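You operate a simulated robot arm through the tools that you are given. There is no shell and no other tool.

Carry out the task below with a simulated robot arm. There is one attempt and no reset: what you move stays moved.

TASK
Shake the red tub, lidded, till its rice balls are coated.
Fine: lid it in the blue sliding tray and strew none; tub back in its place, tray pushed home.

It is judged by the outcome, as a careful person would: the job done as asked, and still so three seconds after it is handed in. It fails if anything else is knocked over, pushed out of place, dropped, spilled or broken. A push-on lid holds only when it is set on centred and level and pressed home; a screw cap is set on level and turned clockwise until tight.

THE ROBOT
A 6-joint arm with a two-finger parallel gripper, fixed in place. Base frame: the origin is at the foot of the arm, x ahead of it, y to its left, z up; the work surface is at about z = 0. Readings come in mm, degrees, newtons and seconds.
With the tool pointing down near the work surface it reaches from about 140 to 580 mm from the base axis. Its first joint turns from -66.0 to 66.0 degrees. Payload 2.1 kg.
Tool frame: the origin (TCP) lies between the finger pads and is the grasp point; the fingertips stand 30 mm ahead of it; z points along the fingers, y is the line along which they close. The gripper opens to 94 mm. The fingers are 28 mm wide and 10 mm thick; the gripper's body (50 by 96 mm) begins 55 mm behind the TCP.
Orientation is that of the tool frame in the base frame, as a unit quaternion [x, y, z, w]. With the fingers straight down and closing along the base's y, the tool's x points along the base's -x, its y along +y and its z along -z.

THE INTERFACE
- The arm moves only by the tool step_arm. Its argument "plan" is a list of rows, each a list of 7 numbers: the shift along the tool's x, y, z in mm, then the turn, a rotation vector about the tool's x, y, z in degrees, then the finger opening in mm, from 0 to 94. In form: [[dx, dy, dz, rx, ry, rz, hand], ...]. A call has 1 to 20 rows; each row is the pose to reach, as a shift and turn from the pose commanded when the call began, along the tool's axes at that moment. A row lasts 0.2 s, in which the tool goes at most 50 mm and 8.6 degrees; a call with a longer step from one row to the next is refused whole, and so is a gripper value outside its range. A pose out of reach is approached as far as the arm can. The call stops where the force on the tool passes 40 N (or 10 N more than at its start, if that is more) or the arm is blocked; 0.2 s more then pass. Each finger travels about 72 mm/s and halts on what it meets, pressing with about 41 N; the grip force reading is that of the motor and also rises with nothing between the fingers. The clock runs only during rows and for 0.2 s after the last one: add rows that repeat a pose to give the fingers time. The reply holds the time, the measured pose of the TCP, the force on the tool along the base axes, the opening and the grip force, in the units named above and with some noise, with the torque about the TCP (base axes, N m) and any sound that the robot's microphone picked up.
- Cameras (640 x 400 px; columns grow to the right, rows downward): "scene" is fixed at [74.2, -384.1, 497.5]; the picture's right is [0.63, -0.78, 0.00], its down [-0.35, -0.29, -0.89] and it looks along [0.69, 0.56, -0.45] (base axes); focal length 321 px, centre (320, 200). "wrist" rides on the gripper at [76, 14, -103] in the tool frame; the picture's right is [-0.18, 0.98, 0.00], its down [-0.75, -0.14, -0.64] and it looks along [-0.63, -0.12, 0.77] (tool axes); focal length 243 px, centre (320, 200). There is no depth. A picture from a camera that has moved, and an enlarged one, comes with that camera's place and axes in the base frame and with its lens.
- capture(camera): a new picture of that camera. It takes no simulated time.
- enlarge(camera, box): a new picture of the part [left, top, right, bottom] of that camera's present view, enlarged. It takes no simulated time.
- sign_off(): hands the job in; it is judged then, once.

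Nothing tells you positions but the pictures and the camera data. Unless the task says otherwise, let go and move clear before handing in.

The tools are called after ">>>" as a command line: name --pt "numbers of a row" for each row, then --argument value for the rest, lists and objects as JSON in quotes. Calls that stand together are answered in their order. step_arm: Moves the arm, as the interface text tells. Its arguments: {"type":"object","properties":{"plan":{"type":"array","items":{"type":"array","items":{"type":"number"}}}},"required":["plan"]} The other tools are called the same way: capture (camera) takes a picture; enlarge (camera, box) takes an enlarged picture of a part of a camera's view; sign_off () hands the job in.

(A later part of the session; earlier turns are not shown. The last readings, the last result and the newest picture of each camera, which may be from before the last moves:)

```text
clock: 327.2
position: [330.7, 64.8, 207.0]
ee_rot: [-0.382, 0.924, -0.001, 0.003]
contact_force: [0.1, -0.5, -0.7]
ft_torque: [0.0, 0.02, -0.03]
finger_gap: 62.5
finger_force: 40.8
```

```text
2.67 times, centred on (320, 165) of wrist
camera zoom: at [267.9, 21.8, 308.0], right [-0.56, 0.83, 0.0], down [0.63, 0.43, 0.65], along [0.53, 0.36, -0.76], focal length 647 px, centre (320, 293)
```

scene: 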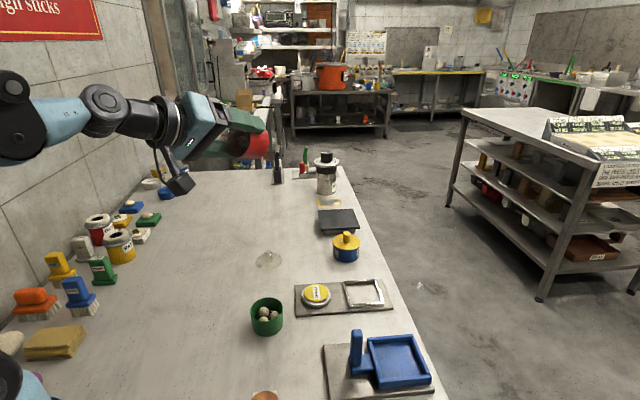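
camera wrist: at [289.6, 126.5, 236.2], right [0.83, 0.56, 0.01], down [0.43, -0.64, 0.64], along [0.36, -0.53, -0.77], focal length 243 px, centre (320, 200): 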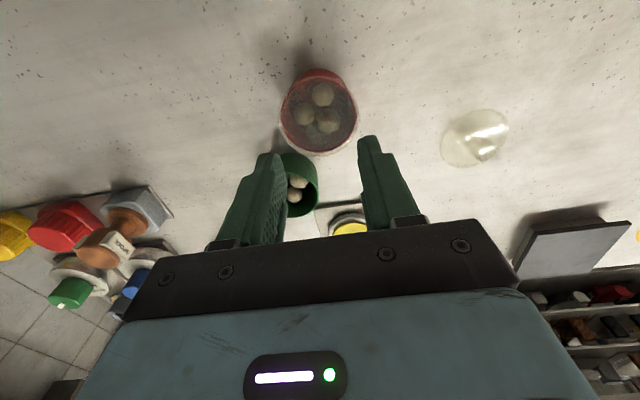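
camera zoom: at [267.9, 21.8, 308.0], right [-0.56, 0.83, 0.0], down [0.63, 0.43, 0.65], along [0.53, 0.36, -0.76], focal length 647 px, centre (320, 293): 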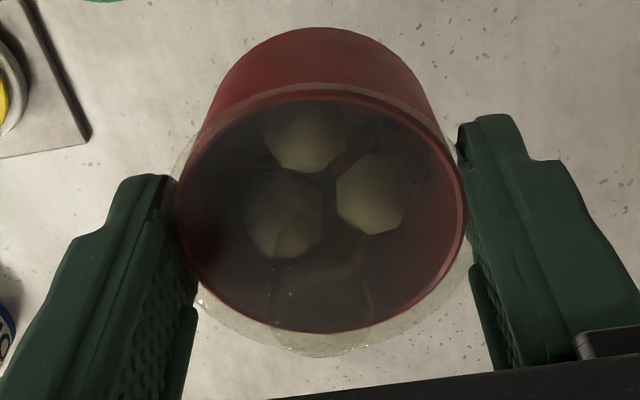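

>>> step_arm --pt "0 0 -25 0 0 0 0" --pt "0 0 25 0 0 0 0" --pt "0 0 -25 0 0 0 0" --pt "0 0 25 0 0 0 0" --pt "0 0 -25 0 0 0 0" --pt "0 0 25 0 0 0 0" --pt "0 0 -25 0 0 0 0" --pt "0 0 25 0 0 0 0" --pt "0 0 -25 0 0 0 0" --pt "0 0 25 0 0 0 0" --pt "0 0 -25 0 0 0 0" --pt "0 0 25 0 0 0 0" --pt "0 0 -25 0 0 0 0" --pt "0 0 25 0 0 0 0" --pt "0 0 -25 0 0 0 0" --pt "0 0 25 0 0 0 0" --pt "0 0 -25 0 0 0 0" --pt "0 0 25 0 0 0 0" --pt "0 0 -25 0 0 0 0" --pt "0 0 25 0 0 0 0"

>>> step_arm --pt "0 0 -49 0 0 0 0" --pt "0 0 1 0 0 0 0" --pt "0 0 -49 0 0 0 0" --pt "0 0 1 0 0 0 0" --pt "0 0 -49 0 0 0 0" --pt "0 0 1 0 0 0 0" --pt "0 0 -49 0 0 0 0" --pt "0 0 1 0 0 0 0" --pt "0 0 -49 0 0 0 0" --pt "0 0 1 0 0 0 0" --pt "0 0 -49 0 0 0 0" --pt "0 0 1 0 0 0 0" --pt "0 0 -49 0 0 0 0" --pt "0 0 1 0 0 0 0" --pt "0 0 -49 0 0 0 0" --pt "0 0 1 0 0 0 0" --pt "0 0 -49 0 0 0 0" --pt "0 0 1 0 0 0 0" --pt "0 0 -49 0 0 0 0" --pt "0 0 0 0 0 0 0"

>>> step_arm --pt "0 0 -49 0 0 0 0" --pt "0 0 1 0 0 0 0" --pt "0 0 -49 0 0 0 0" --pt "0 0 1 0 0 0 0" --pt "0 0 -49 0 0 0 0" --pt "0 0 1 0 0 0 0" --pt "0 0 -49 0 0 0 0" --pt "0 0 1 0 0 0 0" --pt "0 0 -49 0 0 0 0" --pt "0 0 1 0 0 0 0" --pt "0 0 -49 0 0 0 0" --pt "0 0 1 0 0 0 0" --pt "0 0 -49 0 0 0 0" --pt "0 0 1 0 0 0 0" --pt "0 0 -49 0 0 0 0" --pt "0 0 1 0 0 0 0" --pt "0 0 -49 0 0 0 0" --pt "0 0 1 0 0 0 0" --pt "0 0 -49 0 0 0 0" --pt "0 0 0 0 0 0 0"

>>> enlarge --camera "wrist" --box '[230, 90, 410, 240]'

```text
clock: 331.4
position: [329.7, 59.9, 179.8]
ee_rot: [-0.382, 0.924, 0.001, 0.004]
contact_force: [-0.1, 0.2, -0.3]
ft_torque: [0.01, -0.02, -0.01]
finger_gap: 62.2
finger_force: 40.5
```

```text
clock: 335.6
position: [328.6, 64.5, 182.3]
ee_rot: [-0.383, 0.924, 0.0, 0.003]
contact_force: [0.0, 0.4, -0.5]
ft_torque: [-0.02, -0.02, -0.04]
finger_gap: 62.6
finger_force: 41.2
```

```text
clock: 339.8
position: [333.6, 61.7, 181.4]
ee_rot: [-0.381, 0.924, 0.0, 0.003]
contact_force: [0.8, 1.3, -1.2]
ft_torque: [0.01, 0.02, 0.04]
finger_gap: 62.4
finger_force: 41.1
```

```text
2.67 times, centred on (320, 165) of wrist
camera zoom: at [270.1, 19.1, 281.4], right [-0.56, 0.83, 0.0], down [0.63, 0.43, 0.65], along [0.53, 0.36, -0.76], focal length 647 px, centre (320, 293)
```

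zoom: 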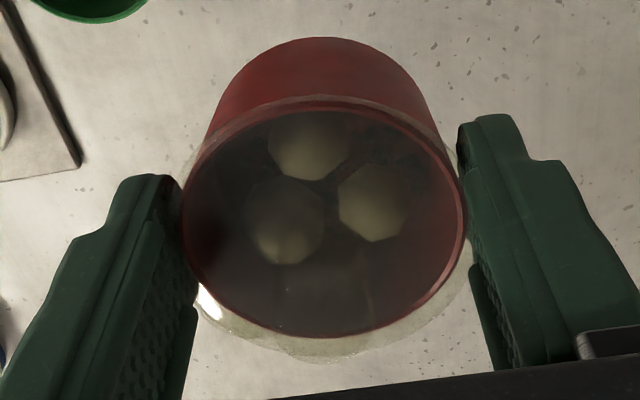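

Vertical strokes still do nothing. I'll try adding wrist swing in phase with the sweep, which makes the tub itself move faster than plain strokes allow.

>>> step_arm --pt "0 0 -25 0 0 0 0" --pt "0 0 -50 0 0 0 0" --pt "49 0 -50 0 8.4 0 0" --pt "0 0 -50 0 0 0 0" --pt "-49 0 -50 0 -8.4 0 0" --pt "0 0 -50 0 0 0 0" --pt "49 0 -50 0 8.4 0 0" --pt "0 0 -50 0 0 0 0" --pt "-49 0 -50 0 -8.4 0 0" --pt "0 0 -50 0 0 0 0" --pt "49 0 -50 0 8.4 0 0" --pt "0 0 -50 0 0 0 0" --pt "-49 0 -50 0 -8.4 0 0" --pt "0 0 -50 0 0 0 0" --pt "49 0 -50 0 8.4 0 0" --pt "0 0 -50 0 0 0 0" --pt "-49 0 -50 0 -8.4 0 0" --pt "0 0 -50 0 0 0 0"

>>> step_arm --pt "0 49 0 -8.4 0 0 0" --pt "0 0 0 0 0 0 0" --pt "0 -49 0 8.4 0 0 0" --pt "0 0 0 0 0 0 0" --pt "0 49 0 -8.4 0 0 0" --pt "0 0 0 0 0 0 0" --pt "0 -49 0 8.4 0 0 0" --pt "0 0 0 0 0 0 0" --pt "0 49 0 -8.4 0 0 0" --pt "0 0 0 0 0 0 0" --pt "0 -49 0 8.4 0 0 0" --pt "0 0 0 0 0 0 0" --pt "0 49 0 -8.4 0 0 0" --pt "0 0 0 0 0 0 0" --pt "0 -49 0 8.4 0 0 0" --pt "0 0 0 0 0 0 0"

>>> enlarge --camera "wrist" --box '[230, 90, 410, 240]'

```text
clock: 343.6
position: [332.7, 60.8, 231.2]
ee_rot: [-0.381, 0.924, 0.0, 0.002]
contact_force: [0.1, -0.2, -1.2]
ft_torque: [-0.01, 0.0, -0.01]
finger_gap: 62.3
finger_force: 41.2
```

```text
clock: 347.0
position: [334.1, 63.8, 231.4]
ee_rot: [-0.382, 0.924, 0.0, 0.003]
contact_force: [0.2, 0.2, -2.0]
ft_torque: [-0.04, -0.02, 0.04]
finger_gap: 62.4
finger_force: 41.6
```

```text
2.67 times, centred on (320, 165) of wrist
camera zoom: at [270.3, 21.7, 332.5], right [-0.56, 0.83, 0.0], down [0.63, 0.43, 0.65], along [0.53, 0.36, -0.76], focal length 647 px, centre (320, 293)
```

zoom: 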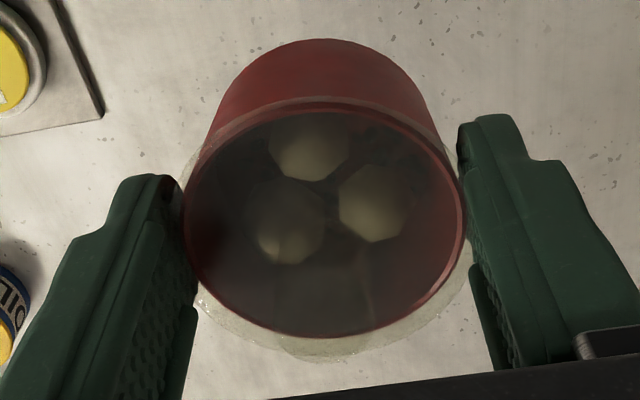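

>>> step_arm --pt "0 0 0 0 0 8.4 0" --pt "0 0 0 0 0 0 0" --pt "0 0 0 0 0 -8.4 0" --pt "0 0 0 0 0 0 0" --pt "0 0 0 0 0 8.4 0" --pt "0 0 0 0 0 0 0" --pt "0 0 0 0 0 -8.4 0" --pt "0 0 0 0 0 0 0" --pt "0 0 0 0 0 8.4 0" --pt "0 0 0 0 0 0 0" --pt "0 0 0 0 0 -8.4 0" --pt "0 0 0 0 0 0 0" --pt "0 0 0 0 0 8.4 0" --pt "0 0 0 0 0 0 0" --pt "0 0 0 0 0 -8.4 0" --pt "0 0 0 0 0 0 0" --pt "0 0 0 0 0 8.4 0" --pt "0 0 0 0 0 0 0" --pt "0 0 0 0 0 -8.4 0" --pt "0 0 0 0 0 0 0"

>>> step_arm --pt "0 0 0 0 8.4 0 0" --pt "0 0 0 0 16.8 0 0" --pt "0 0 0 0 8.4 0 0" --pt "0 0 0 0 0 0 0" --pt "0 0 0 0 -8.4 0 0" --pt "0 0 0 0 -16.8 0 0" --pt "0 0 0 0 -8.4 0 0" --pt "0 0 0 0 0 0 0" --pt "0 0 0 0 8.4 0 0" --pt "0 0 0 0 16.8 0 0" --pt "0 0 0 0 8.4 0 0" --pt "0 0 0 0 0 0 0" --pt "0 0 0 0 -8.4 0 0" --pt "0 0 0 0 -16.8 0 0" --pt "0 0 0 0 -8.4 0 0" --pt "0 0 0 0 0 0 0"

>>> enlarge --camera "wrist" --box '[230, 90, 410, 240]'

```text
clock: 351.2
position: [332.8, 62.1, 231.4]
ee_rot: [-0.382, 0.924, 0.0, 0.002]
contact_force: [-0.4, -0.1, -0.2]
ft_torque: [0.0, -0.01, 0.02]
finger_gap: 62.2
finger_force: 41.3
```

```text
clock: 354.6
position: [332.2, 61.5, 230.9]
ee_rot: [-0.382, 0.924, 0.0, 0.002]
contact_force: [-0.3, 0.1, -0.4]
ft_torque: [-0.02, 0.0, 0.03]
finger_gap: 62.4
finger_force: 41.1
```

```text
2.67 times, centred on (320, 165) of wrist
camera zoom: at [268.8, 19.1, 331.8], right [-0.56, 0.83, 0.0], down [0.63, 0.43, 0.65], along [0.53, 0.36, -0.76], focal length 647 px, centre (320, 293)
```

zoom: 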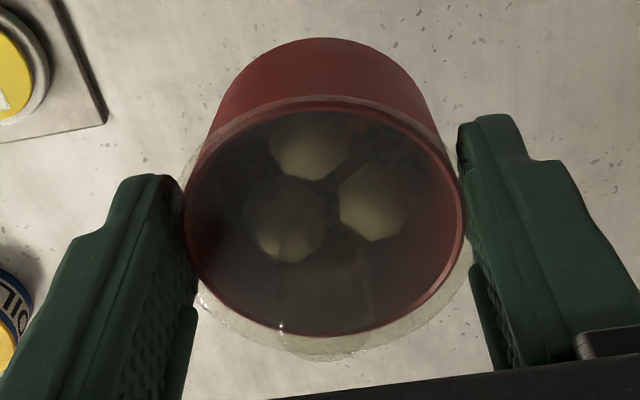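

Nothing there either. One pattern not yet sustained is long strokes, about 20 cm. I'll do a continuous series of those, up and down.

>>> step_arm --pt "0 0 -49 0 0 0 0" --pt "0 0 -98 0 0 0 0" --pt "0 0 -49 0 0 0 0" --pt "0 0 0 0 0 0 0" --pt "0 0 49 0 0 0 0" --pt "0 0 98 0 0 0 0" --pt "0 0 49 0 0 0 0" --pt "0 0 0 0 0 0 0" --pt "0 0 -49 0 0 0 0" --pt "0 0 -98 0 0 0 0" --pt "0 0 -49 0 0 0 0" --pt "0 0 0 0 0 0 0" --pt "0 0 49 0 0 0 0" --pt "0 0 98 0 0 0 0" --pt "0 0 49 0 0 0 0" --pt "0 0 0 0 0 0 0" --pt "0 0 -49 0 0 0 0" --pt "0 0 -98 0 0 0 0" --pt "0 0 -49 0 0 0 0" --pt "0 0 0 0 0 0 0"

>>> step_arm --pt "0 0 49 0 0 0 0" --pt "0 0 98 0 0 0 0" --pt "0 0 49 0 0 0 0" --pt "0 0 0 0 0 0 0" --pt "0 0 -49 0 0 0 0" --pt "0 0 -98 0 0 0 0" --pt "0 0 -49 0 0 0 0" --pt "0 0 0 0 0 0 0" --pt "0 0 49 0 0 0 0" --pt "0 0 98 0 0 0 0" --pt "0 0 49 0 0 0 0" --pt "0 0 0 0 0 0 0" --pt "0 0 -49 0 0 0 0" --pt "0 0 -98 0 0 0 0" --pt "0 0 -49 0 0 0 0" --pt "0 0 0 0 0 0 0" --pt "0 0 49 0 0 0 0" --pt "0 0 98 0 0 0 0" --pt "0 0 49 0 0 0 0" --pt "0 0 0 0 0 0 0"

>>> step_arm --pt "0 0 -49 0 0 0 0" --pt "0 0 -98 0 0 0 0" --pt "0 0 -49 0 0 0 0" --pt "0 0 0 0 0 0 0" --pt "0 0 49 0 0 0 0" --pt "0 0 98 0 0 0 0" --pt "0 0 49 0 0 0 0" --pt "0 0 0 0 0 0 0" --pt "0 0 -49 0 0 0 0" --pt "0 0 -98 0 0 0 0" --pt "0 0 -49 0 0 0 0" --pt "0 0 0 0 0 0 0" --pt "0 0 49 0 0 0 0" --pt "0 0 98 0 0 0 0" --pt "0 0 49 0 0 0 0" --pt "0 0 0 0 0 0 0" --pt "0 0 -49 0 0 0 0" --pt "0 0 -98 0 0 0 0" --pt "0 0 -49 0 0 0 0" --pt "0 0 0 0 0 0 0"

>>> enlarge --camera "wrist" --box '[230, 90, 410, 240]'

```text
clock: 358.8
position: [331.1, 61.6, 228.4]
ee_rot: [-0.382, 0.924, 0.0, 0.002]
contact_force: [-0.6, 0.5, -0.5]
ft_torque: [-0.01, -0.01, 0.04]
finger_gap: 62.3
finger_force: 40.8
```

```text
clock: 363.0
position: [331.5, 63.7, 231.3]
ee_rot: [-0.382, 0.924, 0.0, 0.002]
contact_force: [0.0, -0.4, -0.7]
ft_torque: [-0.03, -0.02, 0.0]
finger_gap: 62.3
finger_force: 40.7
```

```text
clock: 367.2
position: [332.4, 62.4, 228.9]
ee_rot: [-0.382, 0.924, 0.0, 0.003]
contact_force: [-0.2, 0.8, -0.3]
ft_torque: [-0.01, 0.04, 0.01]
finger_gap: 62.4
finger_force: 40.9
```

```text
2.67 times, centred on (320, 165) of wrist
camera zoom: at [269.5, 20.4, 329.9], right [-0.56, 0.83, 0.0], down [0.63, 0.43, 0.65], along [0.53, 0.36, -0.76], focal length 647 px, centre (320, 293)
```

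zoom: 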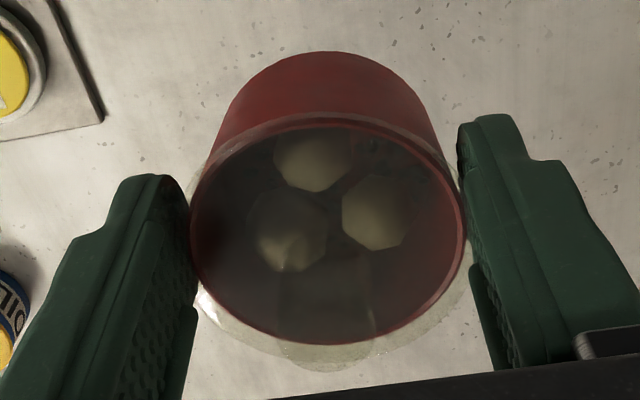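

That's not it either, and the tub is creeping in the grip. I'll set it down here, re-centre the grip, and take a careful close look at how level the lid sits.

>>> step_arm --pt "0 0 30 0 0 0 0" --pt "0 0 70 0 0 0 0" --pt "0 0 110 0 0 0 0" --pt "0 0 140 0 0 0 0" --pt "0 0 158 0 0 0 0" --pt "0 0 166 0 0 0 0" --pt "0 0 168 0 0 0 0"

>>> step_arm --pt "0 0 1 0 0 0 0" --pt "0 0 2 0 0 0 0" --pt "0 0 3 0 0 0 0"

>>> step_arm --pt "0 0 1 0 0 0 0" --pt "0 0 2 0 0 0 0"

```text
clock: 368.8
position: [332.4, 62.0, 62.8]
ee_rot: [-0.382, 0.924, 0.0, 0.002]
contact_force: [-0.8, 0.4, -0.4]
ft_torque: [-0.01, 0.0, 0.0]
finger_gap: 62.3
finger_force: 40.7
```

```text
clock: 369.6
position: [332.6, 62.6, 60.7]
ee_rot: [-0.382, 0.924, 0.0, 0.004]
contact_force: [-0.1, -0.6, -0.7]
ft_torque: [0.01, -0.01, 0.0]
finger_gap: 62.1
finger_force: 40.7
```

```text
clock: 370.2
position: [334.4, 61.7, 58.7]
ee_rot: [-0.382, 0.924, 0.0, 0.003]
contact_force: [0.4, 0.5, -0.9]
ft_torque: [0.01, -0.02, 0.01]
finger_gap: 62.1
finger_force: 40.6
```

>>> step_arm --pt "0 0 1 0 0 0 0" --pt "0 0 2 0 0 0 0"

>>> step_arm --pt "0 0 1 0 0 0 0" --pt "0 0 1.5 0 0 0 0"

```text
clock: 370.8
position: [334.0, 62.3, 56.6]
ee_rot: [-0.381, 0.924, 0.001, 0.002]
contact_force: [-4.1, -1.7, 23.8]
ft_torque: [-0.24, -0.45, -0.04]
finger_gap: 62.7
finger_force: 41.5
```

```text
clock: 371.2
position: [332.4, 61.6, 56.8]
ee_rot: [-0.382, 0.924, 0.0, 0.002]
contact_force: [-1.5, 1.1, 11.8]
ft_torque: [0.09, -0.15, 0.04]
finger_gap: 62.7
finger_force: 41.1
stopped in row 2: the force on the tool passed its limit at 44 N (the readings are from after the stop); the commanded pose is now the measured one
```

>>> step_arm --pt "0 0 -0.5 0 0 0 40" --pt "0 0 -0.5 0 0 0 68" --pt "0 0 -0.5 0 0 0 82" --pt "0 0 -20 0 0 0 82" --pt "0 0 -60 0 0 0 82" --pt "0 0 -105 0 0 0 82" --pt "0 0 -150 0 0 0 82" --pt "-30 30 -180 0 0 0 82" --pt "-60 60 -200 0 0 0 82"

>>> enlarge --camera "scene" --box '[205, 275, 255, 325]'

>>> capture --camera "wrist"

```text
refused: row 8 steps farther than a row can; nothing moved
```

```text
8.00 times, centred on (230, 300) of scene
camera zoom: at [74.1, -384.1, 497.5], right [0.63, -0.78, 0.0], down [-0.35, -0.29, -0.89], along [0.69, 0.56, -0.45], focal length 2564 px, centre (1040, -600)
```

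zoom: 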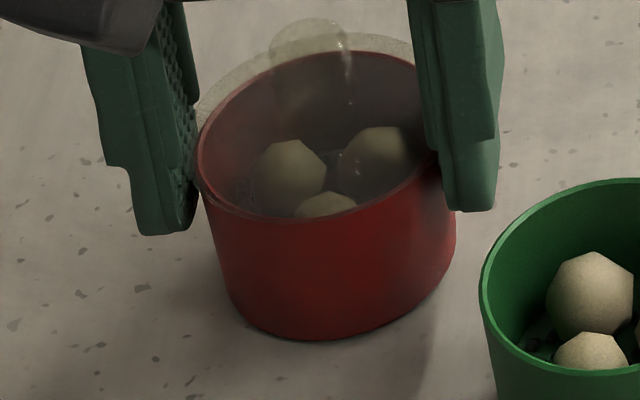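

```text
taken
camera wrist: at [269.5, 19.5, 157.2], right [-0.56, 0.83, 0.0], down [0.63, 0.43, 0.65], along [0.53, 0.36, -0.76], focal length 243 px, centre (320, 200)
```

wrist: 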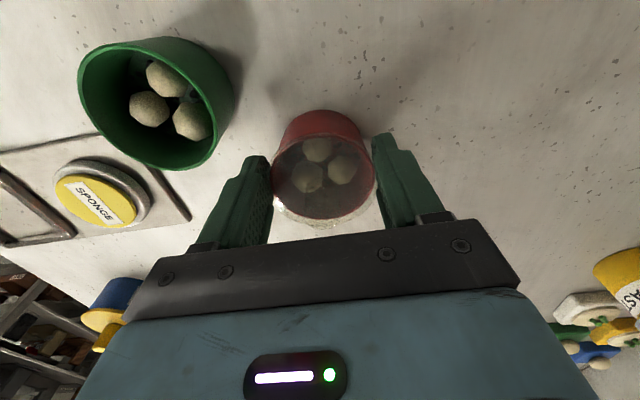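

>>> step_arm --pt "0 0 -0.5 0 0 0 40" --pt "0 0 -0.5 0 0 0 68" --pt "0 0 -0.5 0 0 0 82" --pt "0 0 -20 0 0 0 82" --pt "0 0 -60 0 0 0 82" --pt "0 0 -105 0 0 0 82" --pt "0 0 -150 0 0 0 82" --pt "-25 25 -175 0 0 0 82" --pt "-50 50 -195 0 0 0 82"

>>> enlarge --camera "scene" --box '[205, 275, 255, 325]'

>>> enlarge --camera "scene" --box '[240, 235, 295, 285]'

```text
clock: 373.2
position: [332.9, 136.9, 249.2]
ee_rot: [-0.381, 0.924, 0.0, 0.002]
contact_force: [0.0, 0.0, 0.1]
ft_torque: [0.0, -0.02, 0.0]
finger_gap: 82.1
finger_force: 0.1
```

```text
8.00 times, centred on (230, 300) of scene
camera zoom: at [74.2, -384.1, 497.5], right [0.63, -0.78, 0.0], down [-0.35, -0.29, -0.89], along [0.69, 0.56, -0.45], focal length 2564 px, centre (1040, -600)
```

zoom: 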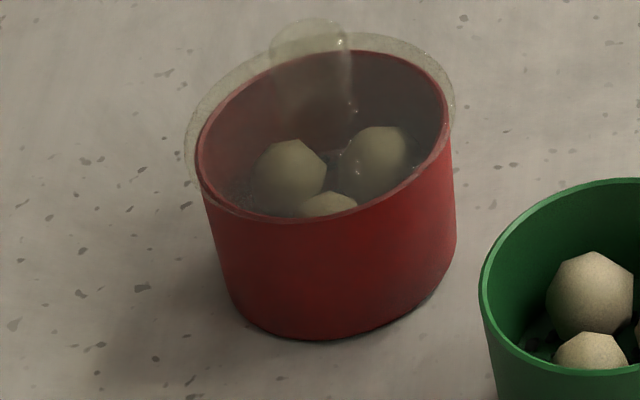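

```text
8.00 times, centred on (268, 260) of scene
camera zoom: at [74.2, -384.1, 497.5], right [0.63, -0.78, 0.0], down [-0.35, -0.29, -0.89], along [0.69, 0.56, -0.45], focal length 2564 px, centre (740, -280)
```

zoom: 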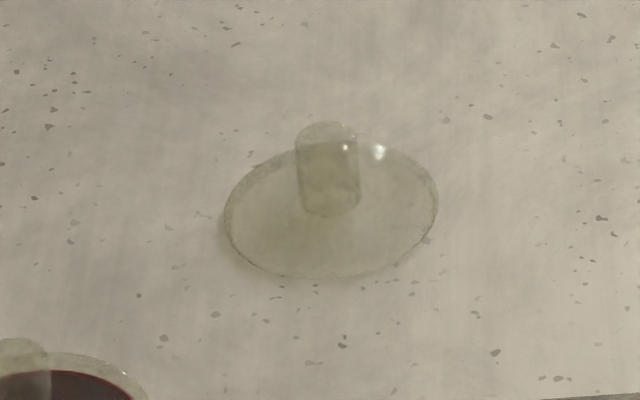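

I can't settle the colour by memory, so I'll make an exact before/after comparison. I'll take the tub by its knob to the very pose I photographed just before any shaking, and take the same pictures.

>>> step_arm --pt "8 -8 10 0 0 8.2 70" --pt "16 -16 25 0 0 16.4 60" --pt "24 -24 40 0 0 24.6 50" --pt "32 -32 55 0 0 32.8 46" --pt "40 -40 70 0 0 41 46" --pt "45.8 -53 85 0 0 49.2 46" --pt "45.8 -53 100 0 0 57.4 46" --pt "45.8 -53 108 0 0 65.6 46" --pt "45.8 -53 108 0 0 73.8 46" --pt "45.8 -53 108 0 0 82 46" --pt "45.8 -53 108 0 0 90 46" --pt "45.8 -53 108 0 0 90 46"

>>> capture --camera "wrist"

>>> enlarge --camera "wrist" --box '[230, 50, 410, 190]'

```text
clock: 375.8
position: [338.6, 63.5, 142.1]
ee_rot: [0.384, 0.923, 0.001, 0.002]
contact_force: [0.0, 0.1, -0.2]
ft_torque: [-0.02, -0.01, 0.0]
finger_gap: 46.0
finger_force: 0.0
```

```text
taken
camera wrist: at [295.3, 128.6, 243.3], right [0.83, 0.56, 0.0], down [0.43, -0.64, 0.64], along [0.36, -0.53, -0.77], focal length 243 px, centre (320, 200)
```

wrist: 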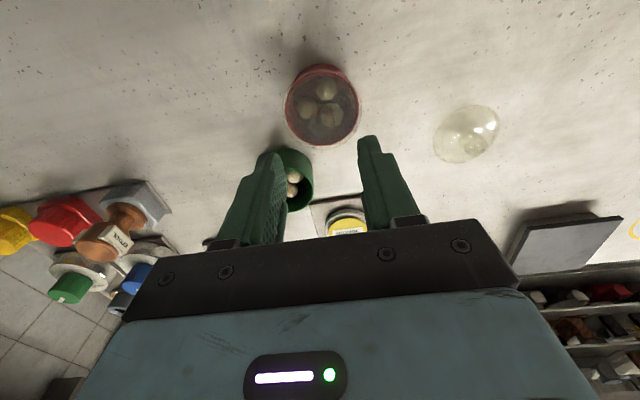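

```text
2.86 times, centred on (320, 120) of wrist
camera zoom: at [295.3, 128.6, 243.3], right [0.83, 0.56, 0.0], down [0.43, -0.64, 0.64], along [0.36, -0.53, -0.77], focal length 693 px, centre (320, 429)
```

zoom: 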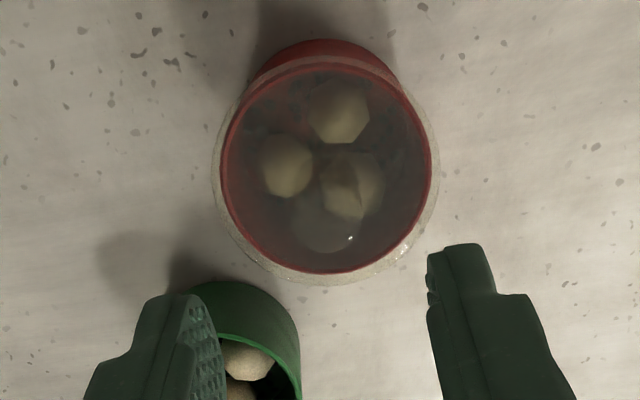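

>>> enlarge --camera "wrist" --box '[298, 78, 348, 118]'

>>> enlarge --camera "scene" --box '[210, 275, 290, 335]'

```text
10.00 times, centred on (323, 98) of wrist
camera zoom: at [295.3, 128.6, 243.3], right [0.83, 0.56, 0.0], down [0.43, -0.64, 0.64], along [0.36, -0.53, -0.77], focal length 2426 px, centre (290, 1220)
```

zoom: 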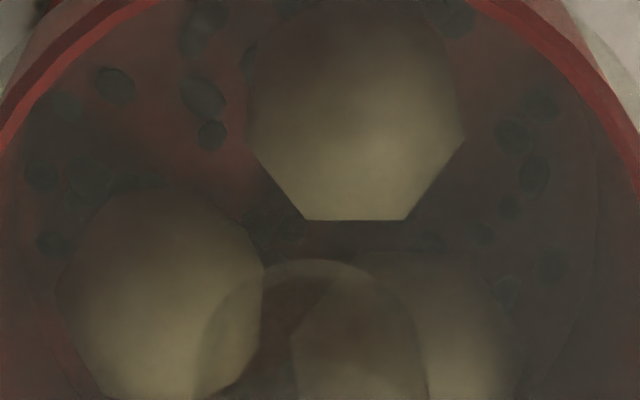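

```text
6.67 times, centred on (250, 305) of scene
camera zoom: at [74.2, -384.1, 497.5], right [0.63, -0.78, 0.0], down [-0.35, -0.29, -0.89], along [0.69, 0.56, -0.45], focal length 2137 px, centre (787, -500)
```

zoom: 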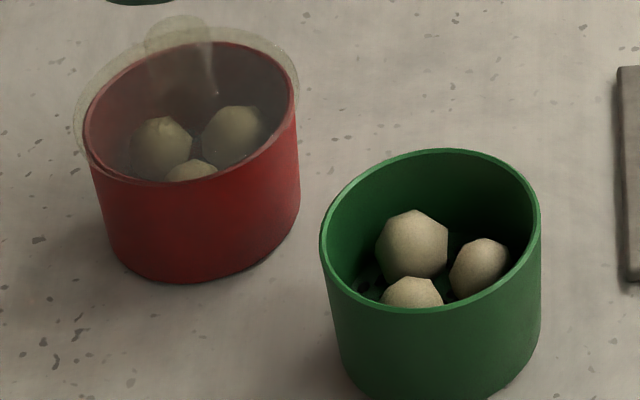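

The before/after views look essentially the same, so none of my hand-shaking has registered. The one thing I haven't tried is what the fixture is built for: with the lidded tub standing in the sliding tray, slide the tray back and forth by its handle. I'll take the tub back to the tray.

>>> step_arm --pt "2 1 0 0 0 -8.2 60" --pt "4.2 1.9 0 0 0 -16.4 70" --pt "4.2 1.9 0 0 0 -24.6 80" --pt "4.2 1.9 0 0 0 -32.8 84" --pt "4.2 1.9 0 0 0 -41 84" --pt "4.2 1.9 0 0 0 -49.2 84" --pt "4.2 1.9 0 0 0 -57.4 84" --pt "4.2 1.9 0 0 0 -65.6 84" --pt "4.2 1.9 0 0 0 -73.8 84" --pt "4.2 1.9 0 0 0 -82 84" --pt "4.2 1.9 0 0 0 -90 84" --pt "4.2 1.9 0 0 0 -90 84"

>>> enlarge --camera "wrist" --box '[230, 50, 410, 190]'

```text
clock: 378.4
position: [336.8, 66.9, 142.0]
ee_rot: [-0.383, 0.924, -0.001, 0.002]
contact_force: [0.6, 0.3, -0.1]
ft_torque: [0.01, -0.01, 0.0]
finger_gap: 84.1
finger_force: 0.1
```

```text
2.86 times, centred on (320, 120) of wrist
camera zoom: at [272.8, 24.0, 243.8], right [-0.56, 0.83, 0.0], down [0.63, 0.43, 0.64], along [0.53, 0.36, -0.76], focal length 693 px, centre (320, 429)
```

zoom: 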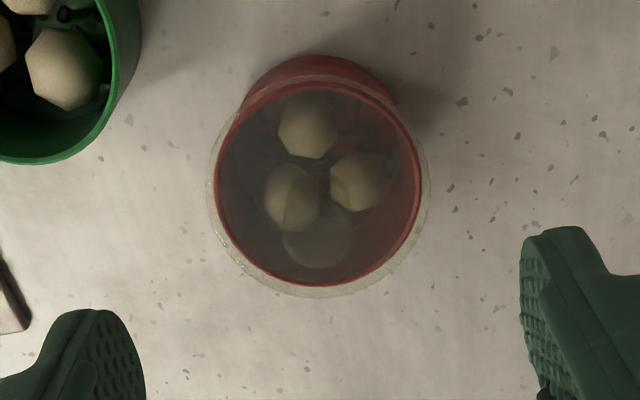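

>>> step_arm --pt "0 0 20 0 0 0 84" --pt "0 0 45 0 0 0 84" --pt "0 0 70 0 0 0 84" --pt "0 0 90 0 0 0 84" --pt "0 0 97 0 0 0 84" --pt "0 0 97 0 0 0 74" --pt "0 0 97 0 0 0 64" --pt "0 0 97 0 0 0 40" --pt "0 0 97 0 0 0 0" --pt "0 0 97 0 0 0 0"

>>> step_arm --pt "0 0 -3 0 0 0 0" --pt "0 0 -12 0 0 0 0" --pt "0 0 -30 0 0 0 0" --pt "0 0 -60 0 0 0 0" --pt "0 0 -95 0 0 0 0" --pt "0 0 -130 0 0 0 0" --pt "0 0 -155 0 0 0 0" --pt "0 0 -160 0 0 0 0"

>>> step_arm --pt "10 -19 0 0 0 0 0" --pt "28 -52 0 0 0 0 0" --pt "47 -86 0 0 0 0 0" --pt "66 -120 0 0 0 0 0" --pt "85 -154 0 0 0 0 0" --pt "104 -188 0 0 0 0 0" --pt "123 -222 0 0 0 0 0" --pt "142 -256 0 0 0 0 0" --pt "158 -283 0 0 0 0 0" --pt "165.5 -295.3 0 0 0 0 0" --pt "165.5 -295.3 0 0 0 0 0" --pt "165.5 -295.3 0 0 0 0 0"

>>> step_arm --pt "0 0 0 0 0 0 0"

>>> step_arm --pt "0 0 0 0 0 0 0"

>>> capture --camera "wrist"

```text
clock: 380.6
position: [335.9, 65.8, 46.4]
ee_rot: [-0.382, 0.924, 0.0, 0.002]
contact_force: [-0.4, 0.1, -1.6]
ft_torque: [-0.01, -0.07, 0.05]
finger_gap: 64.3
finger_force: 40.6
```

```text
clock: 382.4
position: [336.9, 67.2, 209.0]
ee_rot: [-0.382, 0.924, -0.001, 0.002]
contact_force: [-0.4, 0.1, -1.2]
ft_torque: [0.0, -0.01, 0.0]
finger_gap: 64.4
finger_force: 40.5
```

```text
clock: 385.0
position: [426.4, -259.3, 208.3]
ee_rot: [-0.383, 0.924, 0.0, 0.002]
contact_force: [0.8, -0.7, -0.4]
ft_torque: [-0.03, 0.01, 0.0]
finger_gap: 64.2
finger_force: 41.1
```

```text
clock: 385.4
position: [425.9, -257.5, 207.7]
ee_rot: [-0.382, 0.924, 0.0, 0.003]
contact_force: [0.3, -0.8, -0.4]
ft_torque: [0.0, 0.02, 0.0]
finger_gap: 64.2
finger_force: 41.4
```

```text
clock: 385.8
position: [427.4, -258.9, 205.8]
ee_rot: [-0.382, 0.924, 0.001, 0.002]
contact_force: [-0.4, 0.8, -1.1]
ft_torque: [0.01, 0.01, -0.02]
finger_gap: 64.1
finger_force: 41.3
```

```text
taken
camera wrist: at [362.7, -300.9, 308.2], right [-0.56, 0.83, 0.0], down [0.63, 0.43, 0.64], along [0.53, 0.36, -0.76], focal length 243 px, centre (320, 200)
```

wrist: 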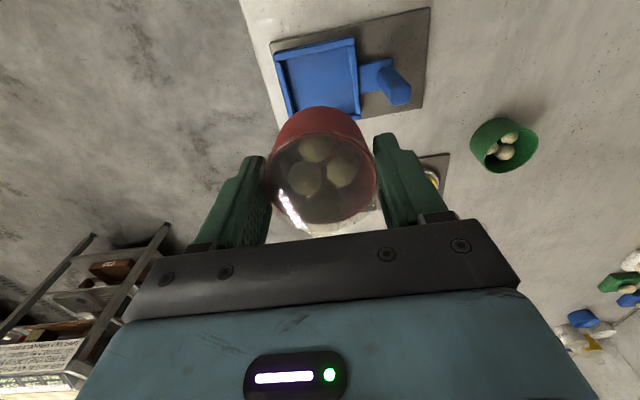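

>>> step_arm --pt "0 0 25 0 0 0 0" --pt "0 0 60 0 0 0 0" --pt "0 0 95 0 0 0 0" --pt "0 0 120 0 0 0 0" --pt "0 0 128 0 0 0 0" --pt "0 0 128 0 0 0 0"

>>> enlarge --camera "wrist" --box '[230, 60, 410, 200]'

```text
clock: 387.2
position: [428.2, -259.1, 75.8]
ee_rot: [-0.382, 0.924, 0.0, 0.002]
contact_force: [-0.2, 0.6, -1.3]
ft_torque: [-0.01, 0.03, -0.05]
finger_gap: 64.5
finger_force: 41.3
```

```text
2.86 times, centred on (320, 130) of wrist
camera zoom: at [364.5, -302.0, 177.0], right [-0.56, 0.83, 0.0], down [0.63, 0.43, 0.64], along [0.53, 0.36, -0.76], focal length 693 px, centre (320, 400)
```

zoom: 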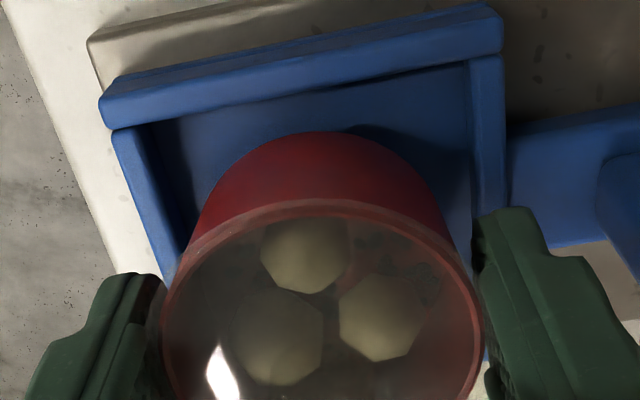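

>>> step_arm --pt "0 1.5 3 0 0 0 0" --pt "0 2.5 7 0 0 0 0" --pt "0 2.5 10 0 0 0 0"

>>> enlarge --camera "wrist" --box '[230, 60, 410, 200]'

>>> enlarge --camera "scene" --box '[330, 300, 450, 400]'

```text
clock: 388.0
position: [425.1, -256.9, 67.3]
ee_rot: [-0.382, 0.924, 0.0, 0.002]
contact_force: [0.5, -0.6, -0.9]
ft_torque: [-0.06, 0.03, 0.02]
finger_gap: 64.5
finger_force: 41.2
```

```text
2.86 times, centred on (320, 130) of wrist
camera zoom: at [361.9, -299.6, 168.5], right [-0.56, 0.83, 0.0], down [0.63, 0.43, 0.64], along [0.53, 0.36, -0.76], focal length 693 px, centre (320, 400)
```

zoom: 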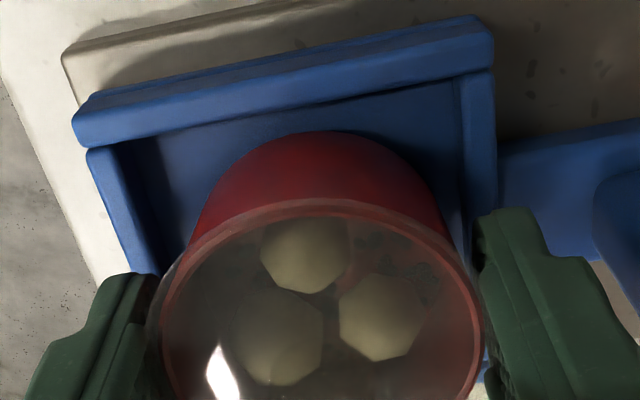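

```text
4.00 times, centred on (390, 350) of scene
camera zoom: at [74.2, -384.1, 497.5], right [0.63, -0.78, 0.0], down [-0.35, -0.29, -0.89], along [0.69, 0.56, -0.45], focal length 1282 px, centre (40, -400)
```

zoom: 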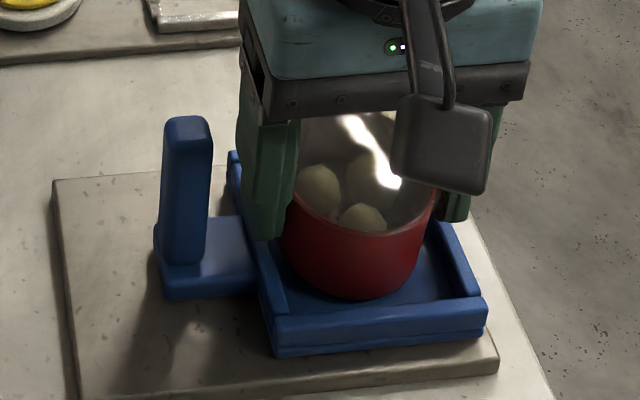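

>>> step_arm --pt "0 0 2 0 0 0 0" --pt "0 0 4 0 0 0 0" --pt "0 0 5 0 0 0 0"

>>> step_arm --pt "0 0 1 0 0 0 0" --pt "0 0 2 0 0 0 0"

```text
clock: 388.8
position: [425.6, -256.7, 63.0]
ee_rot: [-0.382, 0.924, 0.0, 0.002]
contact_force: [0.5, 1.1, 12.8]
ft_torque: [0.03, -0.04, -0.02]
finger_gap: 64.3
finger_force: 41.3
```

```text
clock: 389.3
position: [425.8, -257.2, 63.4]
ee_rot: [-0.382, 0.924, 0.0, 0.001]
contact_force: [-0.2, 0.3, 10.8]
ft_torque: [0.04, -0.03, -0.02]
finger_gap: 64.4
finger_force: 41.3
stopped in row 2: the force on the tool passed its limit at 44 N (the readings are from after the stop); the commanded pose is now the measured one
```

>>> step_arm --pt "0 0 -1 0 0 0 40" --pt "0 0 -1.5 0 0 0 66" --pt "0 0 -2 0 0 0 70" --pt "0 0 -3 0 0 0 74" --pt "0 0 -15 0 0 0 74" --pt "0 0 -50 0 0 0 74" --pt "0 0 -90 0 0 0 74" --pt "0 0 -110 0 0 0 74" --pt "0 0 -110 0 0 0 74"

>>> capture --camera "wrist"

>>> enlarge --camera "wrist" --box '[250, 20, 450, 170]'

>>> enlarge --camera "scene" --box '[320, 310, 450, 400]'

```text
clock: 391.3
position: [424.8, -255.9, 173.4]
ee_rot: [-0.382, 0.924, 0.001, 0.002]
contact_force: [-0.8, -0.1, -0.3]
ft_torque: [-0.01, -0.02, -0.02]
finger_gap: 73.8
finger_force: 0.2
```

```text
taken
camera wrist: at [360.1, -298.6, 275.2], right [-0.56, 0.83, 0.0], down [0.63, 0.43, 0.64], along [0.53, 0.36, -0.76], focal length 243 px, centre (320, 200)
```

wrist: 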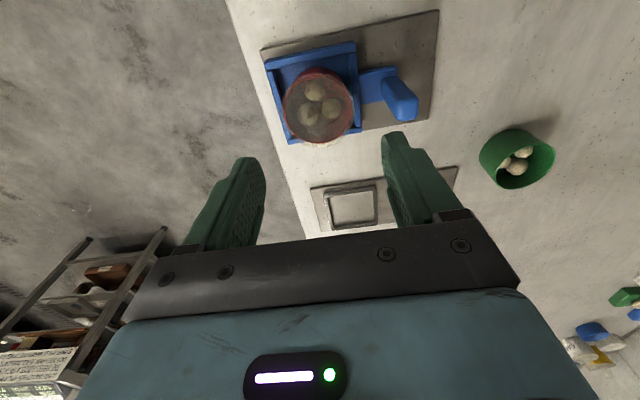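

```text
2.67 times, centred on (350, 95) of wrist
camera zoom: at [360.1, -298.6, 275.2], right [-0.56, 0.83, 0.0], down [0.63, 0.43, 0.64], along [0.53, 0.36, -0.76], focal length 647 px, centre (240, 480)
```

zoom: 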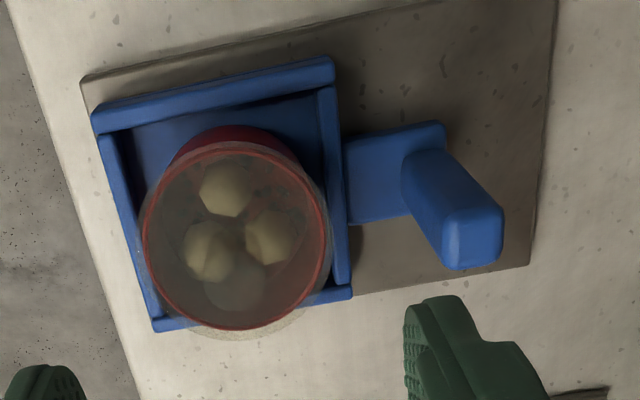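

```text
4.44 times, centred on (385, 355) of scene
camera zoom: at [74.2, -384.1, 497.5], right [0.63, -0.78, 0.0], down [-0.35, -0.29, -0.89], along [0.69, 0.56, -0.45], focal length 1425 px, centre (31, -489)
```

zoom: 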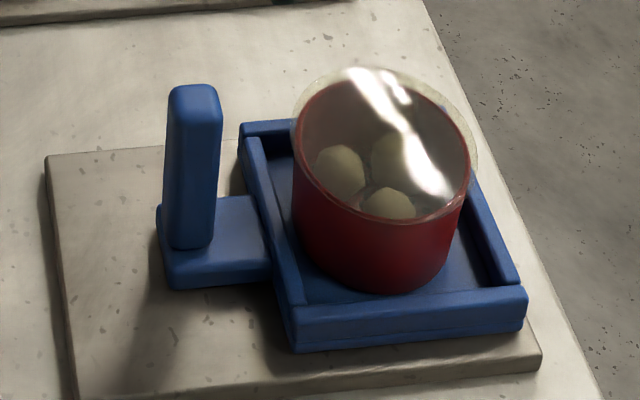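

The lidded tub stands in the tray, and the post is at about (378, -210). I'll move over the post with the fingers along the slide direction.

>>> step_arm --pt "0.1 22 0 0 0 0 60" --pt "0.2 44 0 0 0 0 46" --pt "0.3 66.5 0 0 0 0 40" --pt "0.3 66.5 20 0 0 0 40" --pt "0.3 66.5 38 0 0 0 40" --pt "0.3 66.5 38 0 0 0 40"

>>> capture --camera "wrist"

>>> enlarge --camera "scene" --box '[300, 290, 450, 400]'

```text
clock: 392.7
position: [379.4, -207.9, 133.9]
ee_rot: [-0.382, 0.924, 0.0, 0.002]
contact_force: [0.5, 0.2, -0.7]
ft_torque: [0.0, -0.04, -0.02]
finger_gap: 39.9
finger_force: 0.1
```

```text
taken
camera wrist: at [316.6, -251.8, 235.5], right [-0.56, 0.83, 0.0], down [0.63, 0.43, 0.64], along [0.53, 0.36, -0.76], focal length 243 px, centre (320, 200)
```

wrist: 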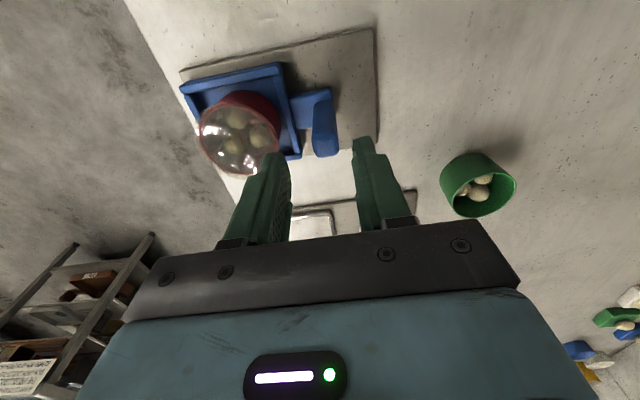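

```text
3.64 times, centred on (375, 345) of scene
camera zoom: at [74.2, -384.1, 497.5], right [0.63, -0.78, 0.0], down [-0.35, -0.29, -0.89], along [0.69, 0.56, -0.45], focal length 1166 px, centre (120, -327)
```

zoom: 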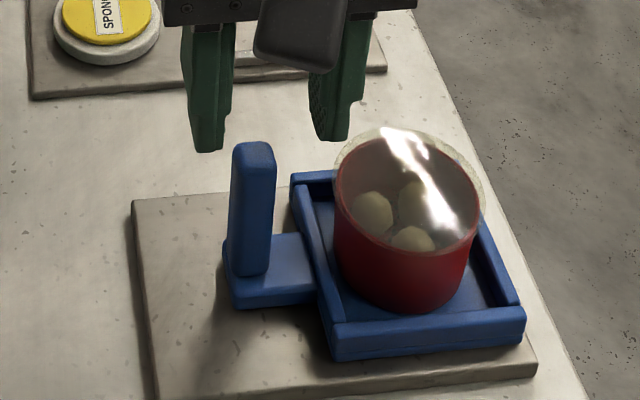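

>>> step_arm --pt "0 3.5 8 0 0 0 40" --pt "0 3.5 22 0 0 0 40" --pt "0 3.5 36 0 0 0 40" --pt "0 3.5 50 0 0 0 40" --pt "0 3.5 60 0 0 0 40" --pt "0 3.5 60 0 0 0 40"

>>> capture --camera "wrist"

>>> enlarge --camera "scene" --box '[300, 290, 450, 400]'

```text
clock: 394.1
position: [375.5, -208.1, 75.1]
ee_rot: [-0.382, 0.924, -0.001, 0.002]
contact_force: [0.0, -0.2, 0.3]
ft_torque: [0.0, 0.01, -0.01]
finger_gap: 40.1
finger_force: 0.0
```

```text
taken
camera wrist: at [312.0, -250.6, 176.0], right [-0.56, 0.83, 0.0], down [0.63, 0.43, 0.64], along [0.53, 0.36, -0.76], focal length 243 px, centre (320, 200)
```

wrist: 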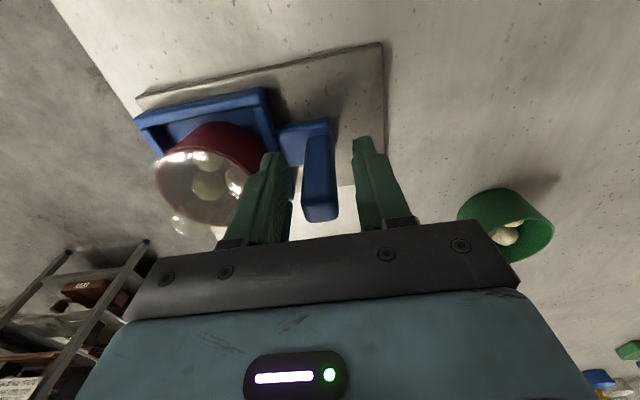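

```text
3.64 times, centred on (375, 345) of scene
camera zoom: at [74.2, -384.1, 497.5], right [0.63, -0.78, 0.0], down [-0.35, -0.29, -0.89], along [0.69, 0.56, -0.45], focal length 1166 px, centre (120, -327)
```

zoom: 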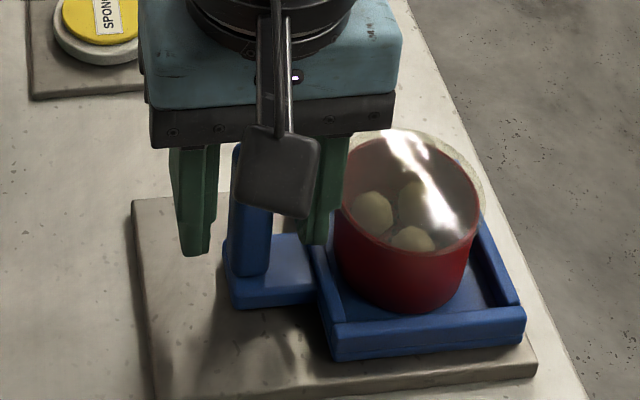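

The fingers straddle the post. I'll close on it and try a small, gentle pull toward the arm.

>>> step_arm --pt "0 0 0 0 0 0 30" --pt "0 0 0 0 0 0 20" --pt "0 0 0 0 0 0 10" --pt "0 0 0 0 0 0 0" --pt "0 0 0 0 0 0 0"

>>> step_arm --pt "0 1.5 0 0 0 0 0" --pt "0 3 0 0 0 0 0" --pt "0 5 0 0 0 0 0"

>>> enlarge --camera "scene" --box '[300, 290, 450, 400]'

```text
clock: 395.3
position: [374.4, -207.7, 75.6]
ee_rot: [-0.381, 0.924, 0.0, 0.002]
contact_force: [0.3, -0.4, -3.5]
ft_torque: [0.32, 0.39, -0.02]
finger_gap: 21.5
finger_force: 44.7
```

```text
clock: 396.1
position: [372.4, -204.8, 74.6]
ee_rot: [-0.381, 0.925, -0.001, 0.002]
contact_force: [-4.2, -4.8, -10.2]
ft_torque: [0.78, -0.07, -0.06]
finger_gap: 21.2
finger_force: 45.1
```

```text
3.64 times, centred on (375, 345) of scene
camera zoom: at [74.2, -384.1, 497.4], right [0.63, -0.78, 0.0], down [-0.35, -0.29, -0.89], along [0.69, 0.56, -0.45], focal length 1166 px, centre (120, -327)
```

zoom: 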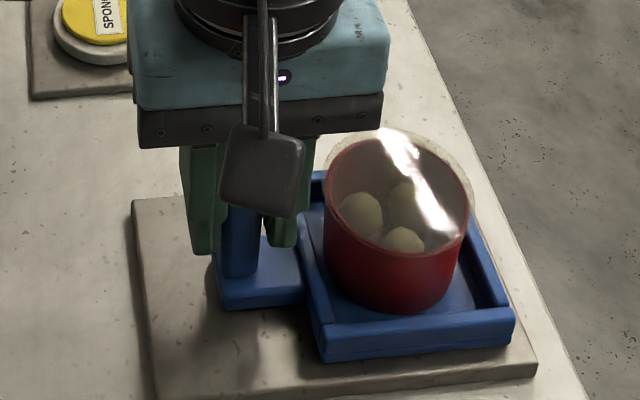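

The tray slides easily and carries the tub along. I'll feel out its travel slowly.

>>> step_arm --pt "0 4 0 0 0 0 0" --pt "0 8 0 0 0 0 0" --pt "0 12 0 0 0 0 0" --pt "0 16 0 0 0 0 0" --pt "0 20 0 0 0 0 0"

>>> enlarge --camera "scene" --box '[300, 290, 450, 400]'

```text
clock: 397.3
position: [359.4, -190.2, 76.2]
ee_rot: [-0.382, 0.924, 0.0, 0.001]
contact_force: [-1.9, -3.4, -8.8]
ft_torque: [-1.23, 0.54, -0.01]
finger_gap: 19.3
finger_force: 45.2
```

```text
3.64 times, centred on (375, 345) of scene
camera zoom: at [74.2, -384.1, 497.4], right [0.63, -0.78, 0.0], down [-0.35, -0.29, -0.89], along [0.69, 0.56, -0.45], focal length 1166 px, centre (120, -327)
```

zoom: 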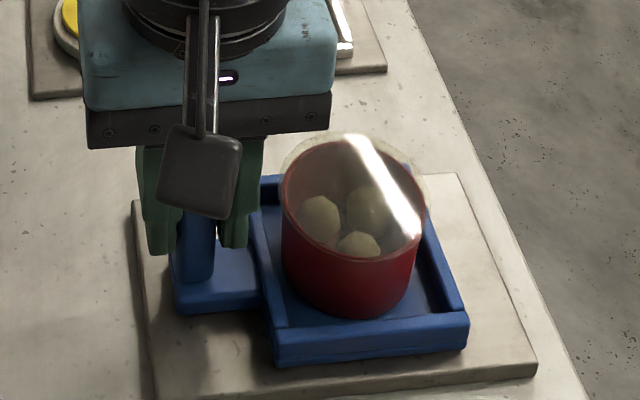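

The tray slides at least 25 mm out. I'll slide it briskly back and forth and watch the balls.

>>> step_arm --pt "0 -12 0 0 0 0 0" --pt "0 0 0 0 0 0 0" --pt "0 -20 0 0 0 0 0" --pt "0 0 0 0 0 0 0" --pt "0 -20 0 0 0 0 0" --pt "0 0 0 0 0 0 0" --pt "0 -20 0 0 0 0 0" --pt "0 0 0 0 0 0 0" --pt "0 -20 0 0 0 0 0" --pt "0 0 0 0 0 0 0" --pt "0 -20 0 0 0 0 0" --pt "0 0 0 0 0 0 0" --pt "0 -20 0 0 0 0 0" --pt "0 0 0 0 0 0 0" --pt "0 -20 0 0 0 0 0" --pt "0 0 0 0 0 0 0" --pt "0 -20 0 0 0 0 0" --pt "0 0 0 0 0 0 0" --pt "0 -12 0 0 0 0 0" --pt "0 -12 0 0 0 0 0"

>>> enlarge --camera "scene" --box '[300, 290, 450, 400]'

>>> capture --camera "wrist"

```text
clock: 398.6
position: [369.7, -200.7, 75.4]
ee_rot: [-0.384, 0.923, 0.001, 0.004]
contact_force: [0.7, 1.1, 4.9]
ft_torque: [-0.64, 0.35, 0.0]
finger_gap: 19.8
finger_force: 45.5
stopped in row 6: the force on the tool passed its limit at 43 N (the readings are from after the stop); the commanded pose is now the measured one
```

```text
3.64 times, centred on (375, 345) of scene
camera zoom: at [74.1, -384.1, 497.5], right [0.63, -0.78, 0.0], down [-0.35, -0.29, -0.89], along [0.69, 0.56, -0.45], focal length 1166 px, centre (120, -327)
```

zoom: 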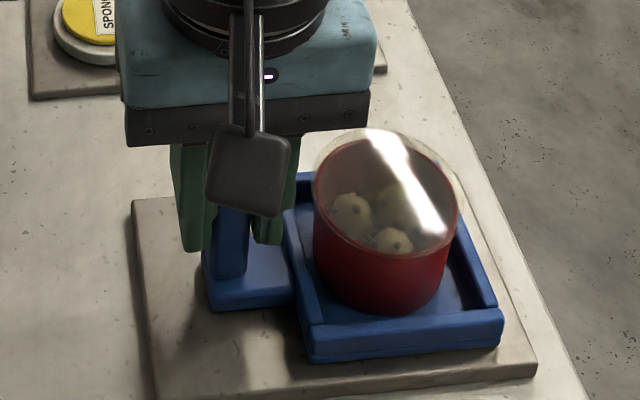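

```text
taken
camera wrist: at [306.3, -243.2, 176.1], right [-0.57, 0.82, 0.0], down [0.63, 0.43, 0.65], along [0.53, 0.37, -0.76], focal length 243 px, centre (320, 200)
```

wrist: 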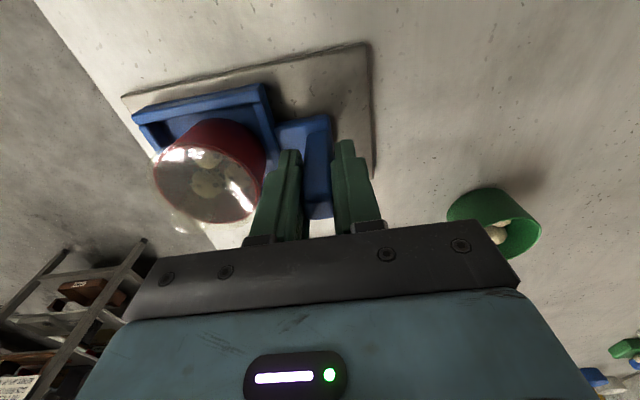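

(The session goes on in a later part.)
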